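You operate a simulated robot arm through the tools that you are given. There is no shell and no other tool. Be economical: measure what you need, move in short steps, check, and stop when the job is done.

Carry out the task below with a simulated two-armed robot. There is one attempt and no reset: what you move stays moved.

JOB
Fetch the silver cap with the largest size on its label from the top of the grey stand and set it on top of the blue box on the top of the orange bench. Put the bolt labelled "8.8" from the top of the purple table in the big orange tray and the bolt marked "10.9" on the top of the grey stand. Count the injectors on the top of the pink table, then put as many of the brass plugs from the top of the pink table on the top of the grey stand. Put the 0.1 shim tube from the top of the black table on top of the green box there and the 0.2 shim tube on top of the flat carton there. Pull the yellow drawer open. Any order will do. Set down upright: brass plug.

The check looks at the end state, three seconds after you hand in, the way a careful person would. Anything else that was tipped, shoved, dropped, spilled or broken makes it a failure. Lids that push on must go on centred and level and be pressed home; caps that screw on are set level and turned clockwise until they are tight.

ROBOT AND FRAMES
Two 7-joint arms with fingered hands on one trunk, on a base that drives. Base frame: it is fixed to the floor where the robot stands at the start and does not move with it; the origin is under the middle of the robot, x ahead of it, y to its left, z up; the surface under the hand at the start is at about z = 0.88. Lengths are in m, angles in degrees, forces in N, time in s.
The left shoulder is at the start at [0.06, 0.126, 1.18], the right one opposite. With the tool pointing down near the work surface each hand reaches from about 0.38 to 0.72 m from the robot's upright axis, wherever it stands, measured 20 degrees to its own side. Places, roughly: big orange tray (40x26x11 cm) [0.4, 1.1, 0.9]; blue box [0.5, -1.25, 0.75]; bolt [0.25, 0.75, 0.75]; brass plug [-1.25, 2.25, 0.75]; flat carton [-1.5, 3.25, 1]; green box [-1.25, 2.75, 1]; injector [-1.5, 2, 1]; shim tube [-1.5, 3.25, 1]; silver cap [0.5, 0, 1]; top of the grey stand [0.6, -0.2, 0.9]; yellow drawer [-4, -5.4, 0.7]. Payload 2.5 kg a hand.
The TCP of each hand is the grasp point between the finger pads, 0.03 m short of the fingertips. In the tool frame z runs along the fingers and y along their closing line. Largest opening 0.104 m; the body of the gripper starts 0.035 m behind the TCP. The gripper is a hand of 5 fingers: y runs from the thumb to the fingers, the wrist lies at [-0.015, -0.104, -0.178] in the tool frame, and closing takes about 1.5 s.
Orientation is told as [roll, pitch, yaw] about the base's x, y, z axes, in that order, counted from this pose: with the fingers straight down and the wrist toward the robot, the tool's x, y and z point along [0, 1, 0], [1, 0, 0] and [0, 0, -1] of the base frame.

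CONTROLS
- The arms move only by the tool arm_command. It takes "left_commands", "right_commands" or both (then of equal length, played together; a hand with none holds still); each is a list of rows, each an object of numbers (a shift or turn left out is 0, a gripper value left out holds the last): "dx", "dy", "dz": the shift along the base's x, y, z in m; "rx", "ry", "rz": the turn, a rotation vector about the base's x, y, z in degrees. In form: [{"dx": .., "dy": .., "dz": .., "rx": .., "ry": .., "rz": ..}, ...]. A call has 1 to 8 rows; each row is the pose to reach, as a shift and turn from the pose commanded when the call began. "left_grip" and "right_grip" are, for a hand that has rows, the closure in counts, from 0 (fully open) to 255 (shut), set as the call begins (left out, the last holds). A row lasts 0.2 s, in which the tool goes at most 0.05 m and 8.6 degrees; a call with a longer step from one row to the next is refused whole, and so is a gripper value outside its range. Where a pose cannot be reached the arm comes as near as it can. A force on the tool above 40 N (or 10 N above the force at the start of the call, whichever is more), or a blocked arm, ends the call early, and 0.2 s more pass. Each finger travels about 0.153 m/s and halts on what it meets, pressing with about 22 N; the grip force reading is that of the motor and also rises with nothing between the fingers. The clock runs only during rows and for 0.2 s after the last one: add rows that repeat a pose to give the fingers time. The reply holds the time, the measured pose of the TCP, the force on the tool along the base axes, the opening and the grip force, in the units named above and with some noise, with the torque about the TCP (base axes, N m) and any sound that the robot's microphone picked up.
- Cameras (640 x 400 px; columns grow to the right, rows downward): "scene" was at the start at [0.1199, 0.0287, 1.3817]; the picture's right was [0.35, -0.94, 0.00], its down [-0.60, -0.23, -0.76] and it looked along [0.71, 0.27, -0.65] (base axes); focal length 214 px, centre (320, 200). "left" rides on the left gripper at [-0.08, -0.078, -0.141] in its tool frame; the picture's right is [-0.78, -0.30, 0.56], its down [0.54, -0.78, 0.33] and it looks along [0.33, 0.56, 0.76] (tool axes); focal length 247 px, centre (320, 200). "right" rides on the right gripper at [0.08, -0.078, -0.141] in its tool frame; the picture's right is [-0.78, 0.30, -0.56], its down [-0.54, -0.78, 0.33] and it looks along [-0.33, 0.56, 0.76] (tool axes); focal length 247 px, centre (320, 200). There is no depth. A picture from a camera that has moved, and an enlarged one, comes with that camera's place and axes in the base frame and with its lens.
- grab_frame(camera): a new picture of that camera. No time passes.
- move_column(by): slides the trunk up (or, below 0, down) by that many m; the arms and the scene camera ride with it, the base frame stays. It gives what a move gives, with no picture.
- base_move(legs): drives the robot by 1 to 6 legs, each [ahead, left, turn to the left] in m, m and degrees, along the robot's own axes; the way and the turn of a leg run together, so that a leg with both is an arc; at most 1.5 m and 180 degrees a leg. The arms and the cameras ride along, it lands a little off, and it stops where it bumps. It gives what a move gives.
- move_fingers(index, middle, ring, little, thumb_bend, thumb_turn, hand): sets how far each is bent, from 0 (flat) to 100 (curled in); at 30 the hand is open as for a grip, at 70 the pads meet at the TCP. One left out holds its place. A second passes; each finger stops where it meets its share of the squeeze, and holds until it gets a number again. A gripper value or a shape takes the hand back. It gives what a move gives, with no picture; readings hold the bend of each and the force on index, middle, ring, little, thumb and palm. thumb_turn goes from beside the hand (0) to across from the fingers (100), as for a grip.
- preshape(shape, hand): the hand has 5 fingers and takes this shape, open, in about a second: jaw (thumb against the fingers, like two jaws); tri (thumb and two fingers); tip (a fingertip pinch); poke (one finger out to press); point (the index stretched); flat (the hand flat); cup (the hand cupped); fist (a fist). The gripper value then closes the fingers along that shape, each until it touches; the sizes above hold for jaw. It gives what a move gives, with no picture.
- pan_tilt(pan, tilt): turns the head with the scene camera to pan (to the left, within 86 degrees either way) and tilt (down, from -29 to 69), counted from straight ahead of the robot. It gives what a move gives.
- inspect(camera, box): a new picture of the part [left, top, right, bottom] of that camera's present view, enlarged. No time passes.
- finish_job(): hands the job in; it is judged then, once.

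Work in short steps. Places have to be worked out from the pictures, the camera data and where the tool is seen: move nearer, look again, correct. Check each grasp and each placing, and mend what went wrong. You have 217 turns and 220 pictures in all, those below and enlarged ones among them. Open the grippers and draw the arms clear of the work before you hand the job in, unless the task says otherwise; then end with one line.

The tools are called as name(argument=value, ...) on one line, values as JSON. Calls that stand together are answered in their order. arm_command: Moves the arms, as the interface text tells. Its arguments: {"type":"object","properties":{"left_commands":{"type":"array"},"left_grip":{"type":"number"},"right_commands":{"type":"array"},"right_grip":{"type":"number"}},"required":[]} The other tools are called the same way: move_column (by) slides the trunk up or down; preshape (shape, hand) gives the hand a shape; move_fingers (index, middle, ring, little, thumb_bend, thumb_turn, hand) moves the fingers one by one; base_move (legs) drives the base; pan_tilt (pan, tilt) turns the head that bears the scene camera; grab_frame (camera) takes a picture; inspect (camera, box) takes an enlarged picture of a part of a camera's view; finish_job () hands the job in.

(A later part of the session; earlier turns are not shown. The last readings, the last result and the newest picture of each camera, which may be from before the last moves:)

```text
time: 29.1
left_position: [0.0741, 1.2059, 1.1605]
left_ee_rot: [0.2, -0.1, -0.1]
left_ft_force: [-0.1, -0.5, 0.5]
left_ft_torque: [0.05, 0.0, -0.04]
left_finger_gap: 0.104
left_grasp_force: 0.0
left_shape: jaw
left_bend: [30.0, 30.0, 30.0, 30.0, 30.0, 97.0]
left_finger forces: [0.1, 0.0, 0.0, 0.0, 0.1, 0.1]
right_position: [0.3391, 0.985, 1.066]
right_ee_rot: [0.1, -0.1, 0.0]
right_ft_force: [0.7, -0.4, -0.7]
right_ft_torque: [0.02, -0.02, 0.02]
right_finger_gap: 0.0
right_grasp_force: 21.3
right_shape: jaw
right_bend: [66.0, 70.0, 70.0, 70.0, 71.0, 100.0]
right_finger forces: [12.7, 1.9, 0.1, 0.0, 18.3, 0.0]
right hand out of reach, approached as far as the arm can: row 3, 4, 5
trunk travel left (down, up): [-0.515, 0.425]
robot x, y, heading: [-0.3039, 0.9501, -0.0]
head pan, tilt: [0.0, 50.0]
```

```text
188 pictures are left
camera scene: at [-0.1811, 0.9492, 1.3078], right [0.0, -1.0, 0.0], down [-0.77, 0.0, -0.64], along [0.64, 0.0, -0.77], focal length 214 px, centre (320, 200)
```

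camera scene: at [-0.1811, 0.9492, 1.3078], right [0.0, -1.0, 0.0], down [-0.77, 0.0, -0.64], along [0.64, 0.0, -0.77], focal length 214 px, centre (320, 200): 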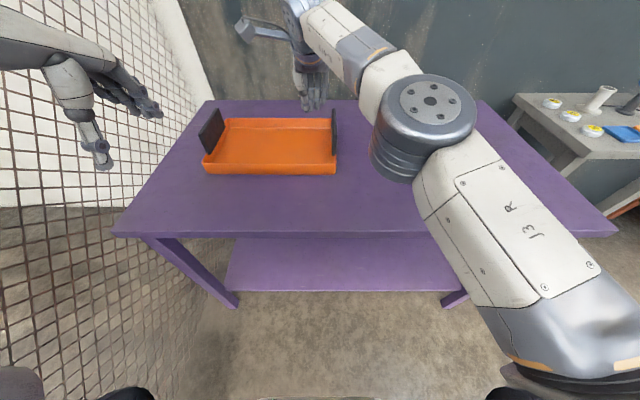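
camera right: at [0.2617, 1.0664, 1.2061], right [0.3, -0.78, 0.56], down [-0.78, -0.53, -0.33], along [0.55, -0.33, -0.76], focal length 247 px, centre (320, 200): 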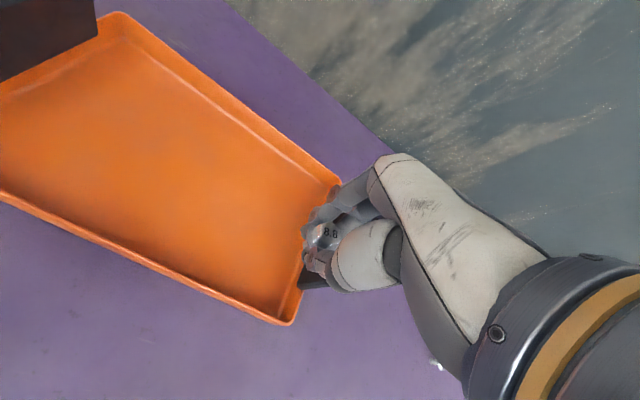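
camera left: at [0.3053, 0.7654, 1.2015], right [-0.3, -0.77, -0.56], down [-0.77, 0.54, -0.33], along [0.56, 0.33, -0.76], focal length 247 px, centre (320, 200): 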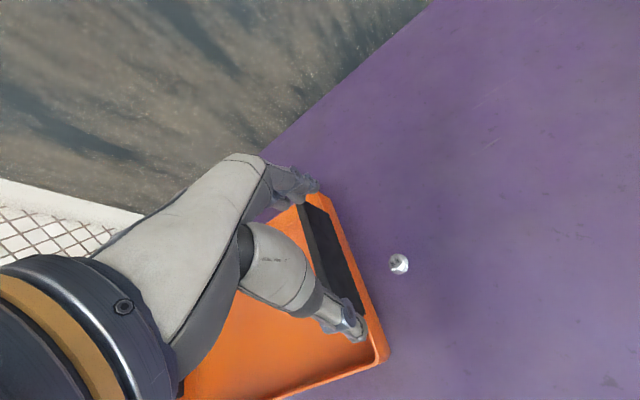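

The hand is over the tray but too near the front rim. I tuck the left hand in and shift the base 0.12 left to gain reach, then aim for (0.40,1.03).

arm_command(left_commands=[{"dy": -0.04}, {"dy": -0.08}, {"dy": -0.1}])

base_move(legs=[[0, 0.12, 0]])

arm_command(right_commands=[{"dx": 0.02, "dy": -0.03}, {"dx": 0.04, "dy": -0.06}, {"dx": 0.05, "dy": -0.075}, {"dx": 0.05, "dy": -0.075}])

grab_frame(camera="right")

```text
time: 29.9
left_position: [0.0738, 1.108, 1.1624]
left_ee_rot: [0.1, 0.0, 0.0]
left_ft_force: [-1.1, 0.5, 0.1]
left_ft_torque: [-0.01, -0.01, 0.02]
left_finger_gap: 0.1039
left_grasp_force: 0.0
left_shape: jaw
left_bend: [30.0, 30.0, 30.0, 30.0, 30.0, 97.0]
left_finger forces: [0.0, 0.0, 0.1, 0.0, 0.0, 0.1]
right_position: [0.3402, 0.9852, 1.0652]
right_ee_rot: [0.0, 0.2, 0.0]
right_ft_force: [-0.3, -0.3, -0.4]
right_ft_torque: [-0.02, 0.03, -0.02]
right_finger_gap: 0.0002
right_grasp_force: 21.9
right_shape: jaw
right_bend: [66.0, 70.0, 70.0, 70.0, 71.0, 100.0]
right_finger forces: [12.8, 1.8, 0.1, 0.1, 18.4, 0.1]
trunk travel left (down, up): [-0.515, 0.425]
robot x, y, heading: [-0.2998, 0.9486, -0.1]
head pan, tilt: [0.0, 50.0]
```

```text
time: 31.2
left_position: [0.0737, 1.2167, 1.1626]
left_ee_rot: [0.3, -0.1, 0.1]
left_ft_force: [0.2, -0.6, 0.4]
left_ft_torque: [-0.01, 0.02, 0.0]
left_finger_gap: 0.1042
left_grasp_force: 0.1
left_shape: jaw
left_bend: [30.0, 30.0, 30.0, 30.0, 30.0, 98.0]
left_finger forces: [0.1, 0.0, 0.0, 0.1, 0.0, 0.0]
right_position: [0.3386, 1.0968, 1.0643]
right_ee_rot: [0.3, 0.1, 0.2]
right_ft_force: [-0.4, -0.2, -0.5]
right_ft_torque: [-0.01, -0.01, -0.01]
right_finger_gap: 0.0001
right_grasp_force: 22.4
right_shape: jaw
right_bend: [66.0, 70.0, 70.0, 70.0, 71.0, 100.0]
right_finger forces: [12.7, 1.9, 0.0, 0.0, 18.5, 0.0]
trunk travel left (down, up): [-0.515, 0.425]
robot x, y, heading: [-0.2995, 1.0664, 0.0]
head pan, tilt: [0.0, 50.0]
stopped in leg 1: the robot was blocked; the commanded pose is now the measured one
```

```text
time: 32.2
left_position: [0.0746, 1.2173, 1.1618]
left_ee_rot: [0.5, -0.1, 0.0]
left_ft_force: [-0.7, 0.1, -0.4]
left_ft_torque: [0.01, 0.01, 0.01]
left_finger_gap: 0.1039
left_grasp_force: 0.1
left_shape: jaw
left_bend: [30.0, 30.0, 30.0, 30.0, 30.0, 98.0]
left_finger forces: [0.0, 0.0, 0.0, 0.1, 0.0, 0.0]
right_position: [0.3713, 1.0137, 1.055]
right_ee_rot: [0.4, 0.1, 0.3]
right_ft_force: [-1.1, -0.1, -0.6]
right_ft_torque: [0.0, 0.06, 0.03]
right_finger_gap: 0.0001
right_grasp_force: 22.2
right_shape: jaw
right_bend: [66.0, 70.0, 70.0, 70.0, 71.0, 100.0]
right_finger forces: [12.8, 1.8, 0.0, 0.1, 18.3, 0.0]
right hand out of reach, approached as far as the arm can: row 1, 2, 3, 4
trunk travel left (down, up): [-0.515, 0.425]
robot x, y, heading: [-0.297, 1.0652, -0.1]
head pan, tilt: [0.0, 50.0]
```

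```text
187 pictures are left
camera right: at [0.2927, 1.0933, 1.1961], right [0.3, -0.78, 0.55], down [-0.78, -0.54, -0.33], along [0.56, -0.33, -0.76], focal length 247 px, centre (320, 200)
```

right: 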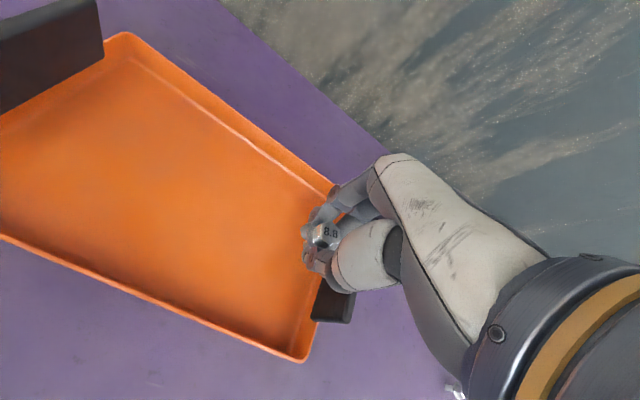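

The base bumped the fence slightly at y≈1.066; I'll go back right afterwards. The hand is inside the tray outline at (0.371,1.014), so I lower the arm 0.1 m.

arm_command(right_commands=[{"dz": -0.04}, {"dz": -0.08}, {"dz": -0.11}, {"dz": -0.12}, {"dz": -0.12}])

grab_frame(camera="right")

grab_frame(camera="scene")

```text
time: 33.4
left_position: [0.0737, 1.216, 1.162]
left_ee_rot: [0.4, 0.0, 0.0]
left_ft_force: [0.3, 0.1, 0.5]
left_ft_torque: [0.02, 0.02, 0.01]
left_finger_gap: 0.104
left_grasp_force: 0.1
left_shape: jaw
left_bend: [30.0, 30.0, 30.0, 30.0, 30.0, 98.0]
left_finger forces: [0.0, 0.0, 0.1, 0.0, 0.0, 0.0]
right_position: [0.3719, 1.012, 0.935]
right_ee_rot: [0.4, 0.1, 0.3]
right_ft_force: [-0.2, 0.1, 0.1]
right_ft_torque: [0.03, 0.0, 0.05]
right_finger_gap: 0.0
right_grasp_force: 21.6
right_shape: jaw
right_bend: [66.0, 70.0, 70.0, 70.0, 71.0, 100.0]
right_finger forces: [12.9, 1.8, 0.1, 0.0, 18.2, 0.0]
trunk travel left (down, up): [-0.515, 0.425]
robot x, y, heading: [-0.2998, 1.0628, 0.2]
head pan, tilt: [0.0, 50.0]
```

```text
186 pictures are left
camera right: at [0.2934, 1.0928, 1.0759], right [0.3, -0.78, 0.55], down [-0.78, -0.54, -0.33], along [0.56, -0.33, -0.76], focal length 247 px, centre (320, 200)
```

right: 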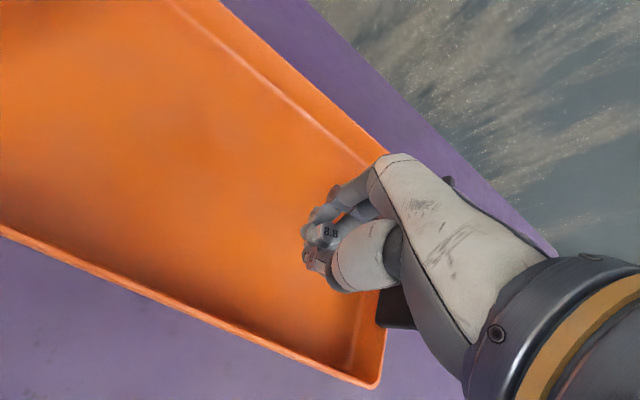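

```text
185 pictures are left
camera scene: at [-0.1804, 1.0582, 1.3078], right [0.0, -1.0, -0.01], down [-0.77, 0.0, -0.64], along [0.64, 0.01, -0.77], focal length 214 px, centre (320, 200)
```

scene: 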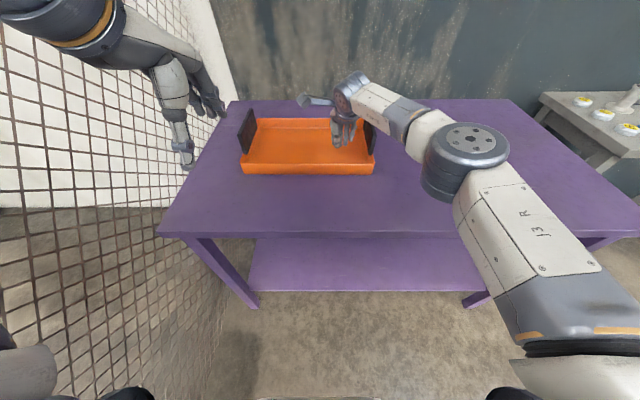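

There is clear room in the tray. I lower 3 cm more, watching the force.

arm_command(right_commands=[{"dz": -0.015}, {"dz": -0.025}, {"dz": -0.032}])

```text
time: 34.2
left_position: [0.0739, 1.2155, 1.1621]
left_ee_rot: [0.4, 0.1, 0.2]
left_ft_force: [0.2, -0.5, -0.2]
left_ft_torque: [-0.04, 0.01, 0.02]
left_finger_gap: 0.1039
left_grasp_force: 0.1
left_shape: jaw
left_bend: [30.0, 30.0, 30.0, 30.0, 30.0, 98.0]
left_finger forces: [0.0, 0.0, 0.0, 0.0, 0.1, 0.0]
right_position: [0.3698, 1.0129, 0.9027]
right_ee_rot: [0.4, 0.0, 0.2]
right_ft_force: [0.1, 1.2, -0.1]
right_ft_torque: [-0.01, 0.03, -0.04]
right_finger_gap: 0.0
right_grasp_force: 21.8
right_shape: jaw
right_bend: [66.0, 70.0, 70.0, 70.0, 71.0, 100.0]
right_finger forces: [12.9, 1.7, 0.1, 0.0, 18.2, 0.1]
trunk travel left (down, up): [-0.515, 0.425]
robot x, y, heading: [-0.299, 1.0634, 0.1]
head pan, tilt: [0.0, 50.0]
```

No contact yet at 0.903. I creep down until the bolt touches.

arm_command(right_commands=[{"dz": -0.004}, {"dz": -0.008}, {"dz": -0.012}, {"dz": -0.015}])

```text
time: 35.2
left_position: [0.0729, 1.2165, 1.163]
left_ee_rot: [0.4, -0.1, 0.1]
left_ft_force: [-0.3, 0.6, -0.5]
left_ft_torque: [-0.01, 0.01, 0.0]
left_finger_gap: 0.1037
left_grasp_force: 0.0
left_shape: jaw
left_bend: [30.0, 30.0, 30.0, 30.0, 30.0, 98.0]
left_finger forces: [0.0, 0.0, 0.1, 0.1, 0.0, 0.1]
right_position: [0.3712, 1.0138, 0.8885]
right_ee_rot: [0.4, 0.1, 0.1]
right_ft_force: [0.3, 0.1, -0.4]
right_ft_torque: [0.01, -0.02, 0.04]
right_finger_gap: 0.0
right_grasp_force: 21.6
right_shape: jaw
right_bend: [66.0, 70.0, 70.0, 70.0, 71.0, 100.0]
right_finger forces: [12.9, 1.9, 0.0, 0.0, 18.2, 0.0]
trunk travel left (down, up): [-0.515, 0.425]
robot x, y, heading: [-0.2999, 1.0661, 0.3]
head pan, tilt: [0.0, 50.0]
```

Almost at the floor. I go down 3 mm more and open.

arm_command(right_commands=[{"dz": -0.003}])

arm_command(right_commands=[{}, {}, {}, {}, {}], right_grip=90)

grab_frame(camera="right")

```text
time: 35.6
left_position: [0.0728, 1.2159, 1.1621]
left_ee_rot: [0.4, 0.1, 0.1]
left_ft_force: [0.0, 0.2, -0.8]
left_ft_torque: [-0.01, -0.02, 0.01]
left_finger_gap: 0.1036
left_grasp_force: 0.1
left_shape: jaw
left_bend: [30.0, 30.0, 30.0, 30.0, 30.0, 98.0]
left_finger forces: [0.1, 0.0, 0.0, 0.1, 0.0, 0.1]
right_position: [0.3704, 1.0141, 0.8864]
right_ee_rot: [0.4, 0.0, 0.3]
right_ft_force: [-1.3, -1.0, 5.8]
right_ft_torque: [0.01, -0.02, 0.0]
right_finger_gap: 0.0001
right_grasp_force: 22.4
right_shape: jaw
right_bend: [66.0, 70.0, 70.0, 70.0, 71.0, 100.0]
right_finger forces: [12.7, 1.8, 0.0, 0.1, 19.6, 0.1]
trunk travel left (down, up): [-0.515, 0.425]
robot x, y, heading: [-0.3014, 1.0671, 0.2]
head pan, tilt: [0.0, 50.0]
```

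```text
time: 36.8
left_position: [0.0744, 1.2162, 1.162]
left_ee_rot: [0.3, 0.0, 0.1]
left_ft_force: [-0.3, -0.2, 0.9]
left_ft_torque: [0.02, -0.03, 0.0]
left_finger_gap: 0.1038
left_grasp_force: 0.0
left_shape: jaw
left_bend: [30.0, 30.0, 30.0, 30.0, 30.0, 98.0]
left_finger forces: [0.0, 0.1, 0.0, 0.1, 0.0, 0.1]
right_position: [0.3706, 1.0138, 0.8857]
right_ee_rot: [0.5, 0.1, 0.2]
right_ft_force: [-0.6, 1.0, 2.4]
right_ft_torque: [0.02, -0.08, 0.01]
right_finger_gap: 0.0664
right_grasp_force: 0.1
right_shape: jaw
right_bend: [28.0, 40.0, 36.0, 36.0, 62.0, 100.0]
right_finger forces: [0.1, 1.9, 0.0, 0.1, 0.1, 0.0]
trunk travel left (down, up): [-0.515, 0.425]
robot x, y, heading: [-0.2969, 1.0624, 0.1]
head pan, tilt: [0.0, 50.0]
```

```text
184 pictures are left
camera right: at [0.2928, 1.0944, 1.0267], right [0.3, -0.78, 0.55], down [-0.78, -0.54, -0.33], along [0.56, -0.33, -0.77], focal length 247 px, centre (320, 200)
```

right: 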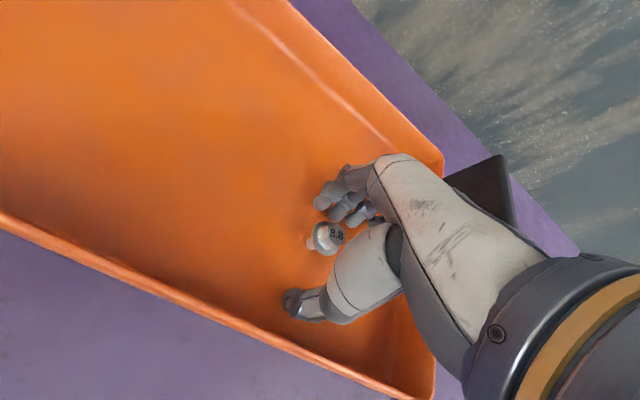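

The bolt stands in the tray. I lift straight up, then back the base to the right for the 10.9.

arm_command(right_commands=[{"dz": 0.02}, {"dz": 0.05}, {"dz": 0.09}, {"dz": 0.13}, {"dz": 0.17}, {"dz": 0.18}])

grab_frame(camera="right")

base_move(legs=[[0, -0.33, 0]])

grab_frame(camera="scene")

grab_frame(camera="right")

```text
time: 38.2
left_position: [0.0731, 1.2172, 1.1629]
left_ee_rot: [0.3, 0.0, 0.1]
left_ft_force: [-0.6, 0.6, 0.5]
left_ft_torque: [0.01, 0.01, -0.01]
left_finger_gap: 0.1041
left_grasp_force: 0.0
left_shape: jaw
left_bend: [30.0, 30.0, 30.0, 30.0, 30.0, 98.0]
left_finger forces: [0.0, 0.0, 0.0, 0.0, 0.0, 0.1]
right_position: [0.368, 1.0123, 1.0648]
right_ee_rot: [0.4, 0.1, 0.3]
right_ft_force: [-0.9, -0.5, -0.3]
right_ft_torque: [0.01, 0.0, -0.02]
right_finger_gap: 0.0667
right_grasp_force: 0.1
right_shape: jaw
right_bend: [28.0, 39.0, 36.0, 36.0, 62.0, 100.0]
right_finger forces: [0.0, 0.0, 0.0, 0.1, 0.0, 0.1]
trunk travel left (down, up): [-0.515, 0.425]
robot x, y, heading: [-0.2976, 1.0677, -0.0]
head pan, tilt: [0.0, 50.0]
```

```text
183 pictures are left
camera right: at [0.2907, 1.0925, 1.2056], right [0.3, -0.78, 0.55], down [-0.77, -0.54, -0.33], along [0.56, -0.33, -0.77], focal length 247 px, centre (320, 200)
```

right: 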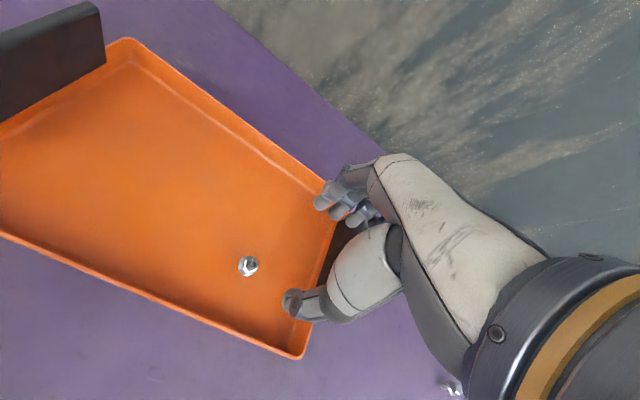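

```text
time: 40.4
left_position: [0.0729, 0.8911, 1.1605]
left_ee_rot: [0.0, 0.0, 0.1]
left_ft_force: [0.1, 0.5, 0.2]
left_ft_torque: [0.0, 0.0, -0.01]
left_finger_gap: 0.1034
left_grasp_force: 0.0
left_shape: jaw
left_bend: [30.0, 30.0, 30.0, 30.0, 30.0, 98.0]
left_finger forces: [0.0, 0.0, 0.0, 0.0, 0.0, 0.0]
right_position: [0.3682, 0.6849, 1.0657]
right_ee_rot: [-0.1, 0.1, 0.2]
right_ft_force: [-1.0, 0.3, 0.4]
right_ft_torque: [0.01, 0.02, -0.01]
right_finger_gap: 0.067
right_grasp_force: 0.0
right_shape: jaw
right_bend: [28.0, 39.0, 36.0, 36.0, 62.0, 100.0]
right_finger forces: [0.1, 0.0, 0.0, 0.1, 0.0, 0.1]
trunk travel left (down, up): [-0.515, 0.425]
robot x, y, heading: [-0.2979, 0.7371, 0.4]
head pan, tilt: [0.0, 50.0]
```

```text
182 pictures are left
camera scene: at [-0.1805, 0.7329, 1.3078], right [0.0, -1.0, 0.0], down [-0.77, 0.0, -0.64], along [0.64, 0.0, -0.77], focal length 214 px, centre (320, 200)
```

scene: 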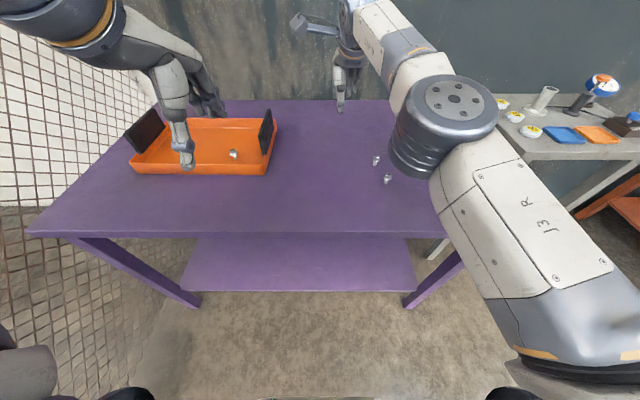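

```text
181 pictures are left
camera right: at [0.2909, 0.7668, 1.2055], right [0.3, -0.78, 0.56], down [-0.77, -0.54, -0.33], along [0.56, -0.33, -0.76], focal length 247 px, centre (320, 200)
```

right: 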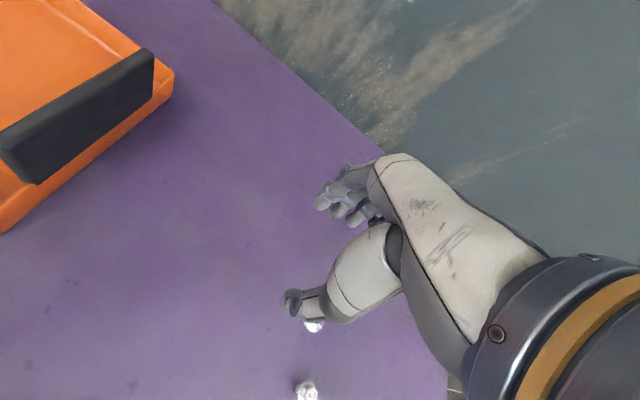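

8.8 done (standing in the tray). I move the right hand over the 10.9 at about (0.350,0.562).

arm_command(right_commands=[{"dx": -0.006, "dy": -0.04}, {"dx": -0.012, "dy": -0.08}, {"dx": -0.018, "dy": -0.12}, {"dx": -0.018, "dy": -0.123, "dz": -0.04}, {"dx": -0.018, "dy": -0.123, "dz": -0.08}, {"dx": -0.018, "dy": -0.123, "dz": -0.11}, {"dx": -0.018, "dy": -0.123, "dz": -0.11}])

grab_frame(camera="right")

```text
time: 42.0
left_position: [0.0736, 0.8904, 1.1605]
left_ee_rot: [0.0, 0.0, 0.1]
left_ft_force: [-0.1, 0.2, -0.9]
left_ft_torque: [0.01, -0.03, -0.03]
left_finger_gap: 0.104
left_grasp_force: 0.1
left_shape: jaw
left_bend: [30.0, 30.0, 30.0, 30.0, 30.0, 98.0]
left_finger forces: [0.0, 0.1, 0.0, 0.0, 0.0, 0.0]
right_position: [0.3517, 0.564, 0.9572]
right_ee_rot: [0.1, 0.1, 0.3]
right_ft_force: [-0.3, -0.1, 0.3]
right_ft_torque: [0.0, 0.02, -0.01]
right_finger_gap: 0.0671
right_grasp_force: 0.0
right_shape: jaw
right_bend: [28.0, 39.0, 36.0, 36.0, 62.0, 100.0]
right_finger forces: [0.0, 0.0, 0.1, 0.0, 0.0, 0.0]
right hand out of reach, approached as far as the arm can: row 1
trunk travel left (down, up): [-0.515, 0.425]
robot x, y, heading: [-0.3003, 0.735, 0.2]
head pan, tilt: [0.0, 50.0]
```

```text
180 pictures are left
camera right: at [0.2729, 0.645, 1.0976], right [0.3, -0.78, 0.56], down [-0.77, -0.54, -0.33], along [0.56, -0.33, -0.76], focal length 247 px, centre (320, 200)
```

right: 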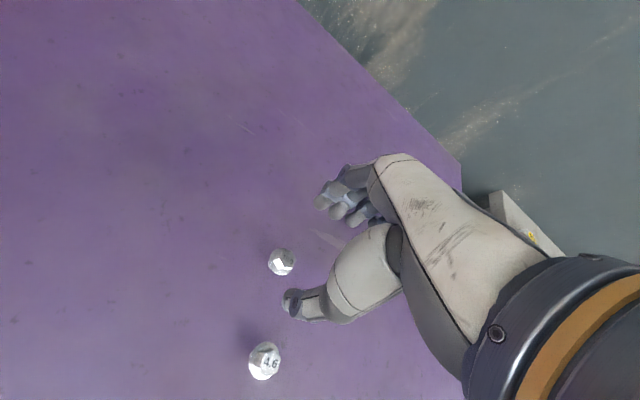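

The 10.9 is at (0.352,0.560). I descend to z≈0.885 and close.

arm_command(right_commands=[{"dy": -0.004, "dz": -0.03}, {"dy": -0.004, "dz": -0.055}, {"dy": -0.004, "dz": -0.072}, {"dy": -0.004, "dz": -0.072}])

inspect(camera="right", box=[220, 150, 420, 370])

arm_command(right_commands=[{}, {}, {}, {}, {}, {}, {}, {}], right_grip=255)

inspect(camera="right", box=[220, 150, 420, 370])

```text
time: 43.0
left_position: [0.0736, 0.8911, 1.161]
left_ee_rot: [0.0, 0.1, 0.0]
left_ft_force: [0.1, 0.0, 0.4]
left_ft_torque: [0.05, -0.02, -0.02]
left_finger_gap: 0.1038
left_grasp_force: 0.1
left_shape: jaw
left_bend: [30.0, 30.0, 30.0, 30.0, 30.0, 98.0]
left_finger forces: [0.0, 0.0, 0.1, 0.0, 0.0, 0.0]
right_position: [0.3519, 0.5594, 0.8852]
right_ee_rot: [0.0, 0.1, 0.3]
right_ft_force: [0.1, 0.3, -0.1]
right_ft_torque: [-0.03, 0.01, 0.0]
right_finger_gap: 0.0671
right_grasp_force: 0.0
right_shape: jaw
right_bend: [28.0, 39.0, 36.0, 36.0, 62.0, 100.0]
right_finger forces: [0.1, 0.0, 0.0, 0.0, 0.0, 0.1]
trunk travel left (down, up): [-0.515, 0.425]
robot x, y, heading: [-0.2979, 0.7352, 0.0]
head pan, tilt: [0.0, 50.0]
```

```text
1.82 times, centred on (320, 260) of right
camera zoom: at [0.274, 0.6396, 1.0247], right [0.3, -0.77, 0.56], down [-0.77, -0.54, -0.33], along [0.56, -0.33, -0.76], focal length 449 px, centre (320, 91)
```

zoom: 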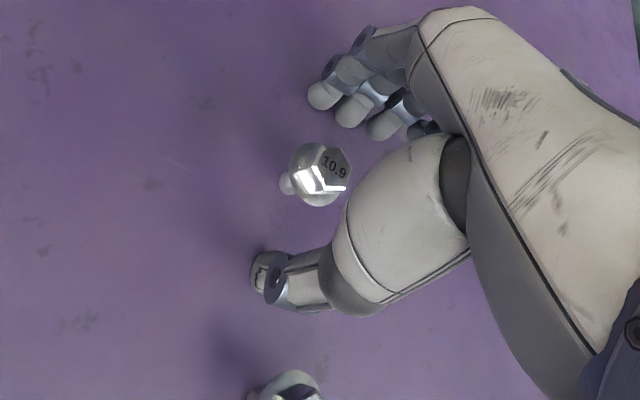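

```text
time: 44.8
left_position: [0.0734, 0.8903, 1.1613]
left_ee_rot: [0.0, 0.1, 0.0]
left_ft_force: [0.0, -0.6, -0.9]
left_ft_torque: [0.03, 0.01, 0.02]
left_finger_gap: 0.1039
left_grasp_force: 0.1
left_shape: jaw
left_bend: [30.0, 30.0, 30.0, 30.0, 30.0, 98.0]
left_finger forces: [0.0, 0.1, 0.1, 0.0, 0.1, 0.1]
right_position: [0.3521, 0.5593, 0.8853]
right_ee_rot: [0.0, 0.1, 0.2]
right_ft_force: [0.6, -0.4, 0.4]
right_ft_torque: [0.01, 0.02, 0.03]
right_finger_gap: 0.0001
right_grasp_force: 22.3
right_shape: jaw
right_bend: [71.0, 70.0, 70.0, 70.0, 72.0, 100.0]
right_finger forces: [12.8, 1.7, 0.0, 0.1, 18.6, 0.0]
trunk travel left (down, up): [-0.515, 0.425]
robot x, y, heading: [-0.3018, 0.7366, 0.2]
head pan, tilt: [0.0, 50.0]
```

```text
1.82 times, centred on (320, 260) of right
camera zoom: at [0.2741, 0.6396, 1.0251], right [0.3, -0.77, 0.56], down [-0.77, -0.54, -0.33], along [0.56, -0.33, -0.76], focal length 449 px, centre (320, 91)
```

zoom: 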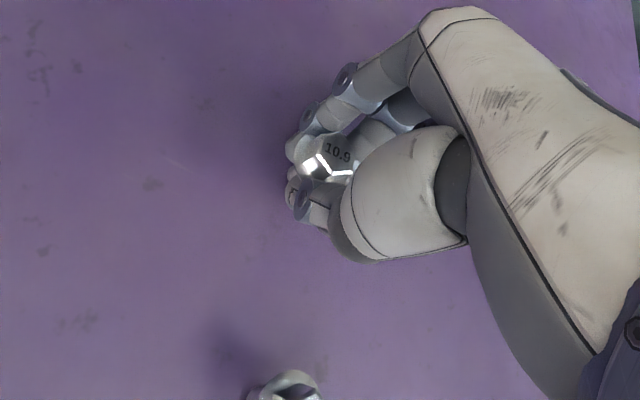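

The 10.9 looks held like the first. I lift, raise the trunk back, and drive back to the start spot in front of the grey stand.

arm_command(right_commands=[{"dz": 0.02}, {"dz": 0.05}, {"dz": 0.09}, {"dz": 0.13}, {"dx": -0.03, "dz": 0.17}, {"dx": -0.06, "dz": 0.2}])

inspect(camera="right", box=[220, 150, 420, 370])

base_move(legs=[[0, -0.735, 0], [0.28, 0, 0]])

pan_tilt(pan=-10, tilt=50)

grab_frame(camera="scene")

```text
time: 46.2
left_position: [0.0724, 0.8905, 1.1615]
left_ee_rot: [0.0, -0.1, 0.1]
left_ft_force: [-0.4, 0.5, 0.3]
left_ft_torque: [0.02, -0.01, 0.0]
left_finger_gap: 0.1038
left_grasp_force: 0.1
left_shape: jaw
left_bend: [30.0, 30.0, 30.0, 30.0, 30.0, 98.0]
left_finger forces: [0.1, 0.1, 0.0, 0.1, 0.0, 0.1]
right_position: [0.2909, 0.5596, 1.0849]
right_ee_rot: [0.0, 0.0, 0.3]
right_ft_force: [-0.5, 0.0, -0.7]
right_ft_torque: [0.03, 0.03, 0.0]
right_finger_gap: 0.0002
right_grasp_force: 22.5
right_shape: jaw
right_bend: [71.0, 70.0, 70.0, 70.0, 72.0, 100.0]
right_finger forces: [12.9, 1.8, 0.0, 0.0, 18.6, 0.1]
trunk travel left (down, up): [-0.515, 0.425]
robot x, y, heading: [-0.2985, 0.7353, 0.1]
head pan, tilt: [0.0, 50.0]
```

```text
1.82 times, centred on (320, 260) of right
camera zoom: at [0.2126, 0.6407, 1.2254], right [0.3, -0.77, 0.56], down [-0.77, -0.54, -0.33], along [0.56, -0.33, -0.76], focal length 449 px, centre (320, 91)
```

zoom: 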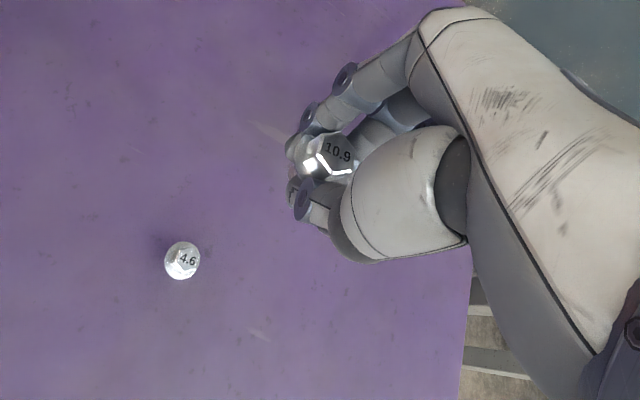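

```text
time: 51.8
left_position: [0.356, 0.1465, 1.1609]
left_ee_rot: [0.0, 0.0, 0.0]
left_ft_force: [-0.3, 0.7, 0.5]
left_ft_torque: [0.02, -0.01, 0.04]
left_finger_gap: 0.104
left_grasp_force: 0.1
left_shape: jaw
left_bend: [30.0, 30.0, 30.0, 30.0, 30.0, 98.0]
left_finger forces: [0.1, 0.0, 0.0, 0.0, 0.0, 0.0]
right_position: [0.5739, -0.1839, 1.0845]
right_ee_rot: [-0.1, 0.0, 0.3]
right_ft_force: [-0.1, 0.7, -1.0]
right_ft_torque: [-0.03, 0.02, 0.01]
right_finger_gap: 0.0001
right_grasp_force: 22.2
right_shape: jaw
right_bend: [71.0, 70.0, 70.0, 70.0, 72.0, 100.0]
right_finger forces: [13.1, 1.8, 0.0, 0.1, 18.6, 0.1]
trunk travel left (down, up): [-0.515, 0.425]
robot x, y, heading: [-0.0166, -0.0093, 0.1]
head pan, tilt: [0.0, 50.0]
```

```text
time: 52.5
left_position: [0.355, 0.1473, 1.1608]
left_ee_rot: [0.0, 0.0, 0.1]
left_ft_force: [0.5, -0.1, -0.3]
left_ft_torque: [0.0, -0.02, -0.01]
left_finger_gap: 0.1041
left_grasp_force: 0.1
left_shape: jaw
left_bend: [30.0, 30.0, 30.0, 30.0, 30.0, 98.0]
left_finger forces: [0.0, 0.1, 0.1, 0.1, 0.0, 0.0]
right_position: [0.5739, -0.1831, 1.0838]
right_ee_rot: [0.0, 0.0, 0.3]
right_ft_force: [0.7, 0.3, -0.3]
right_ft_torque: [0.02, 0.02, -0.01]
right_finger_gap: 0.0
right_grasp_force: 21.5
right_shape: jaw
right_bend: [71.0, 70.0, 70.0, 70.0, 72.0, 100.0]
right_finger forces: [12.9, 1.8, 0.1, 0.0, 18.7, 0.0]
trunk travel left (down, up): [-0.515, 0.425]
robot x, y, heading: [-0.0134, -0.0096, 0.1]
head pan, tilt: [-10.0, 50.0]
```

```text
176 pictures are left
camera scene: at [0.1005, -0.0236, 1.3078], right [-0.17, -0.99, 0.0], down [-0.75, 0.13, -0.64], along [0.63, -0.11, -0.77], focal length 214 px, centre (320, 200)
```

scene: 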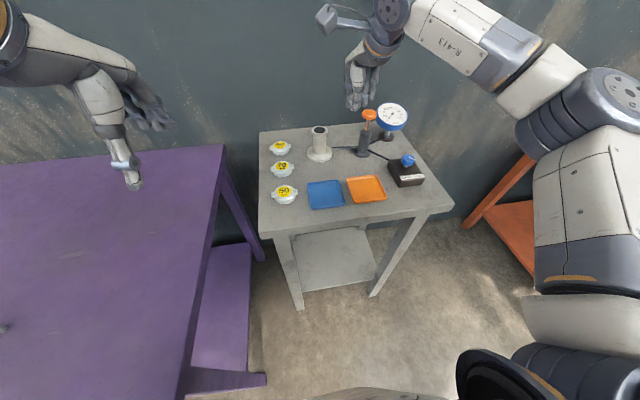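

Bolt secured. I take a close look at the free part of the stand from the right hand camera.

grab_frame(camera="right")

inspect(camera="scene", box=[250, 90, 450, 230])

```text
175 pictures are left
camera right: at [0.4954, -0.1029, 1.225], right [0.3, -0.77, 0.56], down [-0.77, -0.54, -0.33], along [0.56, -0.33, -0.76], focal length 247 px, centre (320, 200)
```

right: 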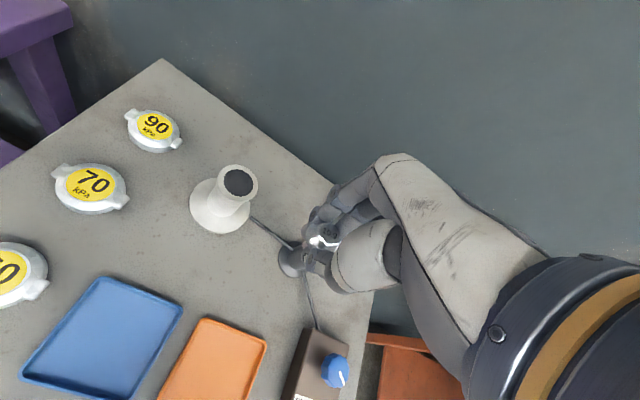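

```text
2.86 times, centred on (350, 160) of scene
camera zoom: at [0.1005, -0.0236, 1.3078], right [-0.17, -0.99, 0.0], down [-0.75, 0.13, -0.64], along [0.63, -0.11, -0.77], focal length 613 px, centre (234, 314)
```

zoom: 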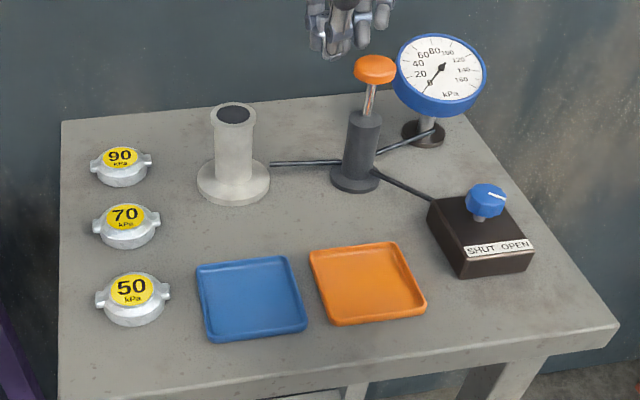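

There is a free front-right area of the stand at about (0.43,-0.34), clear of orange tray and knob box. I move there high up.

arm_command(right_commands=[{"dx": -0.03, "dy": -0.03}, {"dx": -0.06, "dy": -0.06}, {"dx": -0.09, "dy": -0.09}, {"dx": -0.12, "dy": -0.12}, {"dx": -0.144, "dy": -0.15}, {"dx": -0.144, "dy": -0.157, "dz": -0.04}, {"dx": -0.144, "dy": -0.157, "dz": -0.08}, {"dx": -0.144, "dy": -0.157, "dz": -0.1}])

grab_frame(camera="right")

inspect(camera="scene", box=[320, 100, 500, 240])

```text
time: 54.3
left_position: [0.356, 0.1469, 1.1619]
left_ee_rot: [0.0, 0.0, 0.1]
left_ft_force: [-0.2, 0.0, 0.4]
left_ft_torque: [0.04, -0.02, -0.02]
left_finger_gap: 0.104
left_grasp_force: 0.1
left_shape: jaw
left_bend: [30.0, 30.0, 30.0, 30.0, 30.0, 98.0]
left_finger forces: [0.0, 0.0, 0.0, 0.0, 0.1, 0.0]
right_position: [0.43, -0.3408, 0.9843]
right_ee_rot: [0.0, 0.0, 0.3]
right_ft_force: [-0.2, 0.3, 0.1]
right_ft_torque: [0.02, 0.0, 0.01]
right_finger_gap: 0.0001
right_grasp_force: 22.3
right_shape: jaw
right_bend: [71.0, 70.0, 70.0, 70.0, 72.0, 100.0]
right_finger forces: [13.2, 1.7, 0.0, 0.1, 18.6, 0.0]
trunk travel left (down, up): [-0.515, 0.425]
robot x, y, heading: [-0.0159, -0.0112, 0.1]
head pan, tilt: [-10.0, 50.0]
```

```text
173 pictures are left
camera right: at [0.3515, -0.2599, 1.1252], right [0.3, -0.77, 0.56], down [-0.77, -0.54, -0.33], along [0.56, -0.33, -0.76], focal length 247 px, centre (320, 200)
```

right: 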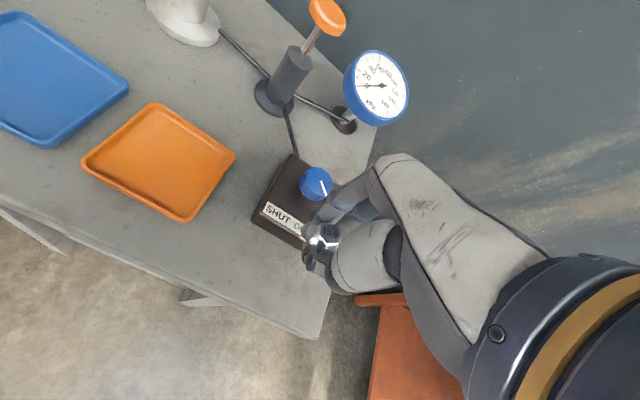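

```text
2.86 times, centred on (410, 170) of scene
camera zoom: at [0.1005, -0.0237, 1.3078], right [-0.17, -0.99, 0.0], down [-0.75, 0.13, -0.64], along [0.63, -0.11, -0.77], focal length 613 px, centre (63, 286)
```

zoom: 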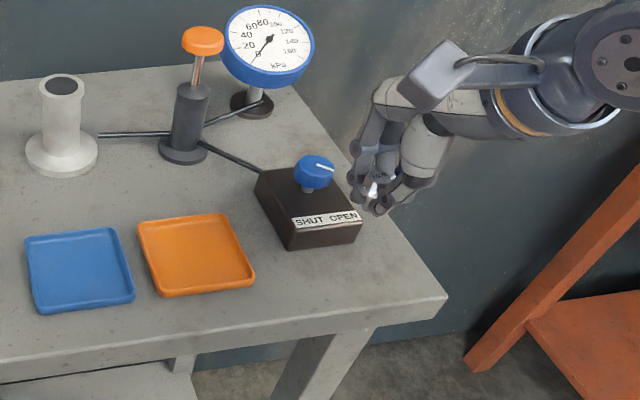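

Below the TCP is free stand surface just in front of the knob box. I shift a little toward the front left and descend, then creep to contact.

arm_command(right_commands=[{"dx": -0.01, "dy": 0.012, "dz": -0.03}, {"dx": -0.01, "dy": 0.012, "dz": -0.06}, {"dx": -0.01, "dy": 0.012, "dz": -0.082}, {"dx": -0.01, "dy": 0.012, "dz": -0.087}, {"dx": -0.01, "dy": 0.012, "dz": -0.091}, {"dx": -0.01, "dy": 0.012, "dz": -0.095}])

grab_frame(camera="right")

inspect(camera="scene", box=[320, 100, 500, 240])

```text
time: 55.3
left_position: [0.3548, 0.1474, 1.1616]
left_ee_rot: [0.0, -0.1, 0.0]
left_ft_force: [1.0, 0.1, -0.5]
left_ft_torque: [0.01, 0.01, -0.01]
left_finger_gap: 0.1039
left_grasp_force: 0.1
left_shape: jaw
left_bend: [30.0, 30.0, 30.0, 30.0, 30.0, 98.0]
left_finger forces: [0.0, 0.1, 0.0, 0.0, 0.0, 0.0]
right_position: [0.4246, -0.3292, 0.9113]
right_ee_rot: [0.0, -2.0, 0.3]
right_ft_force: [-4.6, 1.6, 13.7]
right_ft_torque: [0.06, 0.04, 0.0]
right_finger_gap: 0.0
right_grasp_force: 21.9
right_shape: jaw
right_bend: [71.0, 70.0, 70.0, 70.0, 73.0, 100.0]
right_finger forces: [16.2, 4.5, 0.0, 0.1, 23.1, 0.0]
trunk travel left (down, up): [-0.515, 0.425]
robot x, y, heading: [-0.0171, -0.0112, 0.2]
head pan, tilt: [-10.0, 50.0]
stopped in row 5 (right hand): the force on the tool passed its limit at 44 N (the readings are from after the stop); the commanded pose is now the measured one
```

```text
171 pictures are left
camera right: at [0.3419, -0.2485, 1.0481], right [0.28, -0.78, 0.57], down [-0.76, -0.54, -0.36], along [0.58, -0.33, -0.74], focal length 247 px, centre (320, 200)
```

right: 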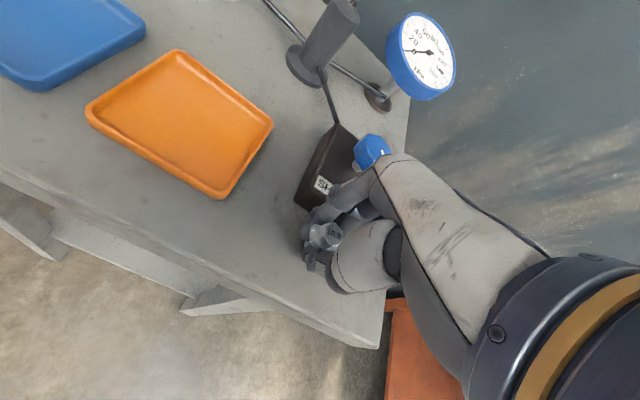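

```text
2.86 times, centred on (410, 170) of scene
camera zoom: at [0.0992, -0.0233, 1.3079], right [-0.17, -0.98, 0.0], down [-0.75, 0.13, -0.64], along [0.63, -0.11, -0.77], focal length 613 px, centre (63, 286)
```

zoom: 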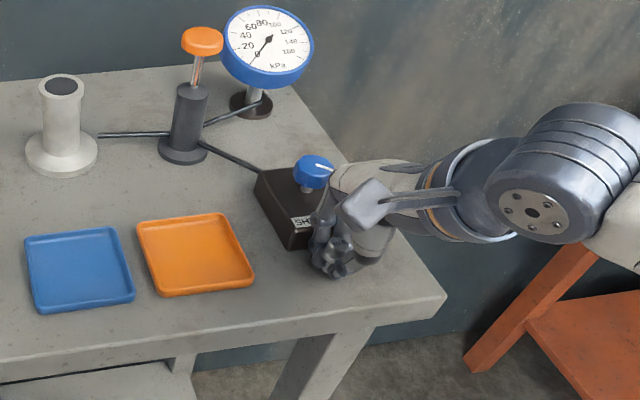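

Contact came at TCP 0.911, so the stand top is about z=0.878 (as hinted), and the bolt touched. Box and tray look unmoved. I back up 6 mm, level the hand, move slightly away from the box and touch down gently.

arm_command(right_commands=[{"dz": 0.006, "dx": -0.004}, {"dz": 0.008, "dx": -0.008, "ry": 2}, {"dz": 0.008, "dx": -0.008, "ry": 2}])

inspect(camera="right", box=[220, 130, 420, 300])

```text
time: 56.1
left_position: [0.3564, 0.1471, 1.1603]
left_ee_rot: [0.1, 0.0, 0.1]
left_ft_force: [0.7, 0.5, -0.2]
left_ft_torque: [0.01, 0.0, 0.03]
left_finger_gap: 0.1039
left_grasp_force: 0.0
left_shape: jaw
left_bend: [30.0, 30.0, 30.0, 30.0, 30.0, 98.0]
left_finger forces: [0.1, 0.0, 0.1, 0.0, 0.0, 0.0]
right_position: [0.417, -0.3284, 0.9143]
right_ee_rot: [0.0, 0.6, 0.2]
right_ft_force: [-0.1, -0.5, -0.5]
right_ft_torque: [0.03, 0.01, -0.01]
right_finger_gap: 0.0001
right_grasp_force: 21.8
right_shape: jaw
right_bend: [71.0, 70.0, 70.0, 70.0, 73.0, 100.0]
right_finger forces: [14.5, 8.2, 0.0, 0.0, 19.1, 0.0]
trunk travel left (down, up): [-0.515, 0.425]
robot x, y, heading: [-0.0165, -0.0111, -0.0]
head pan, tilt: [-10.0, 50.0]
```

```text
2.35 times, centred on (320, 215) of right
camera zoom: at [0.3401, -0.249, 1.0555], right [0.3, -0.78, 0.55], down [-0.78, -0.54, -0.32], along [0.55, -0.33, -0.77], focal length 581 px, centre (320, 165)
```

zoom: 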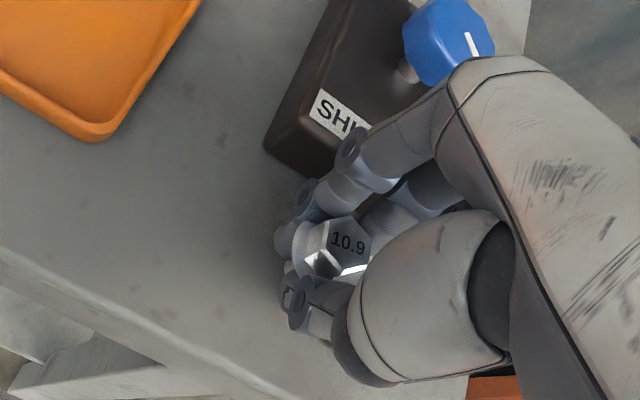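

The index knuckle is over the box corner. I raise a centimetre and move clear: toward (0.402,-0.292), then creep down.

arm_command(right_commands=[{"dz": 0.012}, {"dz": 0.012, "dx": -0.015, "dy": 0.036}, {"dz": 0.002, "dx": -0.015, "dy": 0.036}, {"dz": -0.001, "dx": -0.015, "dy": 0.036}, {"dz": -0.003, "dx": -0.015, "dy": 0.036}])

inspect(camera="right", box=[220, 130, 420, 300])

```text
time: 57.3
left_position: [0.3556, 0.1492, 1.1611]
left_ee_rot: [0.0, 0.0, 0.1]
left_ft_force: [0.7, 0.7, -0.1]
left_ft_torque: [-0.03, 0.02, 0.02]
left_finger_gap: 0.1036
left_grasp_force: 0.1
left_shape: jaw
left_bend: [30.0, 30.0, 30.0, 30.0, 30.0, 98.0]
left_finger forces: [0.0, 0.0, 0.1, 0.0, 0.0, 0.0]
right_position: [0.4014, -0.2943, 0.9133]
right_ee_rot: [0.0, 0.5, 0.2]
right_ft_force: [-0.4, -0.1, -0.4]
right_ft_torque: [0.0, 0.03, -0.03]
right_finger_gap: 0.0001
right_grasp_force: 22.5
right_shape: jaw
right_bend: [71.0, 70.0, 70.0, 70.0, 73.0, 100.0]
right_finger forces: [14.4, 8.3, 0.0, 0.0, 18.9, 0.0]
trunk travel left (down, up): [-0.515, 0.425]
robot x, y, heading: [-0.0194, -0.0055, -0.2]
head pan, tilt: [-10.0, 50.0]
```

```text
2.35 times, centred on (320, 215) of right
camera zoom: at [0.3249, -0.2132, 1.0533], right [0.3, -0.78, 0.55], down [-0.78, -0.54, -0.33], along [0.55, -0.33, -0.77], focal length 581 px, centre (320, 165)
```

zoom: 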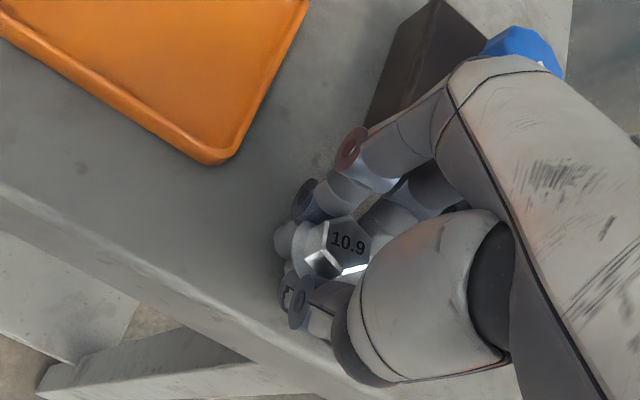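

It is clear now. I nudge 1 cm inward from the front edge and creep down in small steps.

arm_command(right_commands=[{"dx": 0.012}, {"dx": 0.012, "dz": -0.002}, {"dx": 0.012, "dz": -0.004}])

```text
time: 58.1
left_position: [0.3552, 0.1469, 1.1622]
left_ee_rot: [0.0, -0.1, 0.1]
left_ft_force: [0.1, -0.2, -1.1]
left_ft_torque: [0.0, 0.01, -0.02]
left_finger_gap: 0.1037
left_grasp_force: 0.0
left_shape: jaw
left_bend: [30.0, 30.0, 30.0, 30.0, 30.0, 98.0]
left_finger forces: [0.0, 0.0, 0.1, 0.1, 0.1, 0.0]
right_position: [0.4134, -0.2954, 0.9116]
right_ee_rot: [0.0, 0.1, 0.2]
right_ft_force: [0.0, -0.9, 11.3]
right_ft_torque: [0.04, -0.1, -0.02]
right_finger_gap: 0.0
right_grasp_force: 22.3
right_shape: jaw
right_bend: [71.0, 70.0, 70.0, 70.0, 73.0, 100.0]
right_finger forces: [16.2, 8.9, 0.1, 0.1, 19.6, 0.0]
trunk travel left (down, up): [-0.515, 0.425]
robot x, y, heading: [-0.0151, -0.008, 0.5]
head pan, tilt: [-10.0, 50.0]
```

Contact at 0.9116 with 11 N: the bolt rests on the stand (top ≈0.88). I open partly.

arm_command(right_commands=[{"dz": 0.001}, {"dz": 0.001}, {"dz": 0.001}, {"dz": 0.001}, {"dz": 0.001}], right_grip=90)

grab_frame(camera="right")

```text
time: 58.8
left_position: [0.3523, 0.147, 1.1637]
left_ee_rot: [-0.1, -0.2, 0.0]
left_ft_force: [0.1, -0.2, -0.6]
left_ft_torque: [0.0, -0.01, -0.02]
left_finger_gap: 0.104
left_grasp_force: 0.0
left_shape: jaw
left_bend: [30.0, 30.0, 30.0, 30.0, 30.0, 98.0]
left_finger forces: [0.1, 0.1, 0.1, 0.0, 0.0, 0.0]
right_position: [0.4044, -0.2923, 0.9113]
right_ee_rot: [-0.1, 0.9, 0.0]
right_ft_force: [-27.5, -0.2, 18.6]
right_ft_torque: [0.12, -0.51, -0.48]
right_finger_gap: 0.0552
right_grasp_force: 0.0
right_shape: jaw
right_bend: [75.0, 53.0, 44.0, 36.0, 62.0, 100.0]
right_finger forces: [15.3, 15.7, 8.6, 0.0, 0.0, 0.1]
trunk travel left (down, up): [-0.515, 0.425]
robot x, y, heading: [-0.0153, -0.0077, -0.1]
head pan, tilt: [-10.0, 50.0]
stopped in row 3 (right hand): the force on the tool passed its limit at 44 N (the readings are from after the stop); the commanded pose is now the measured one
```

```text
167 pictures are left
camera right: at [0.3294, -0.2121, 1.052], right [0.31, -0.77, 0.55], down [-0.78, -0.54, -0.32], along [0.54, -0.34, -0.77], focal length 247 px, centre (320, 200)
```

right: 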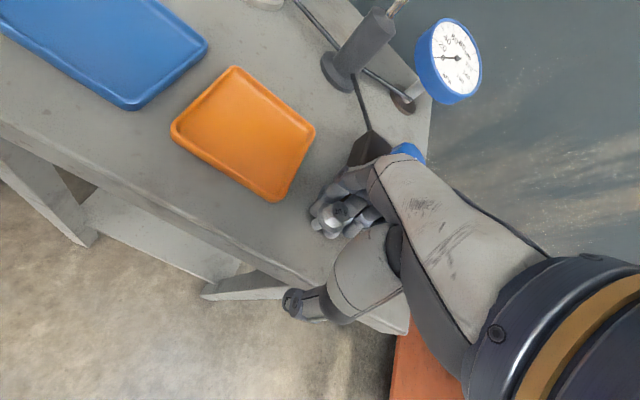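

The fingers pressed against the knob box while opening. I re-close on the bolt to relieve it, then lift and relocate.

arm_command(right_commands=[{"dz": 0.001}, {"dz": 0.001}, {"dz": 0.001}, {"dz": 0.001}, {"dz": 0.001}, {"dz": 0.001}, {"dz": 0.001}, {"dz": 0.001}], right_grip=255)

grab_frame(camera="right")

inspect(camera="scene", box=[320, 100, 500, 240])

```text
time: 60.6
left_position: [0.3542, 0.1468, 1.1616]
left_ee_rot: [0.1, -0.1, -0.1]
left_ft_force: [0.5, 0.1, -1.2]
left_ft_torque: [-0.01, -0.04, -0.02]
left_finger_gap: 0.1036
left_grasp_force: 0.0
left_shape: jaw
left_bend: [30.0, 30.0, 30.0, 30.0, 30.0, 98.0]
left_finger forces: [0.1, 0.0, 0.0, 0.0, 0.0, 0.1]
right_position: [0.4102, -0.294, 0.9112]
right_ee_rot: [0.0, 0.8, 0.1]
right_ft_force: [4.7, -1.4, 15.8]
right_ft_torque: [0.14, -0.66, -0.11]
right_finger_gap: 0.0089
right_grasp_force: 22.3
right_shape: jaw
right_bend: [75.0, 61.0, 57.0, 52.0, 50.0, 100.0]
right_finger forces: [24.6, 1.1, 0.0, 0.0, 11.0, 0.1]
trunk travel left (down, up): [-0.515, 0.425]
robot x, y, heading: [-0.0179, -0.0106, 0.1]
head pan, tilt: [-10.0, 50.0]
```

```text
166 pictures are left
camera right: at [0.3337, -0.2124, 1.0519], right [0.3, -0.77, 0.55], down [-0.78, -0.54, -0.32], along [0.55, -0.33, -0.77], focal length 247 px, centre (320, 200)
```

right: 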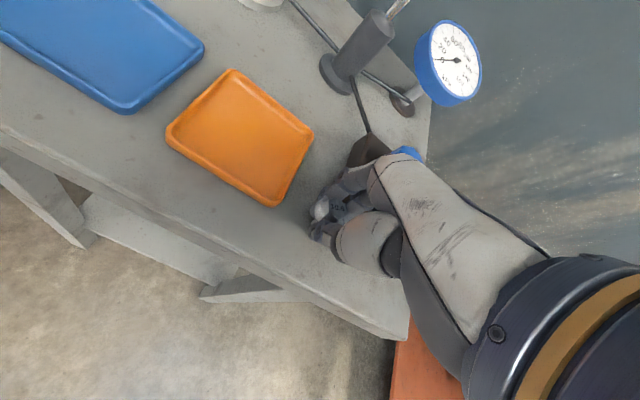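

```text
2.86 times, centred on (410, 170) of scene
camera zoom: at [0.0989, -0.0232, 1.308], right [-0.17, -0.98, 0.0], down [-0.75, 0.13, -0.64], along [0.63, -0.11, -0.77], focal length 613 px, centre (63, 286)
```

zoom: 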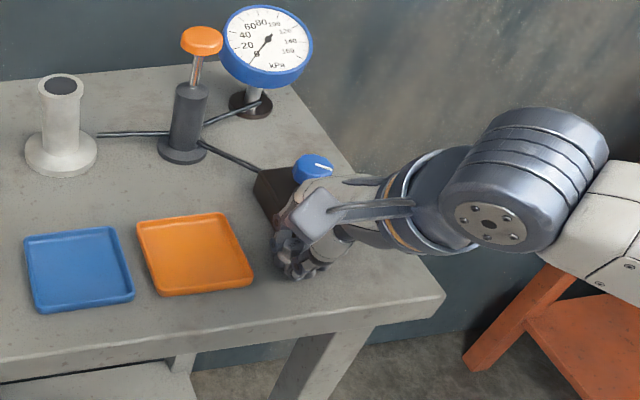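

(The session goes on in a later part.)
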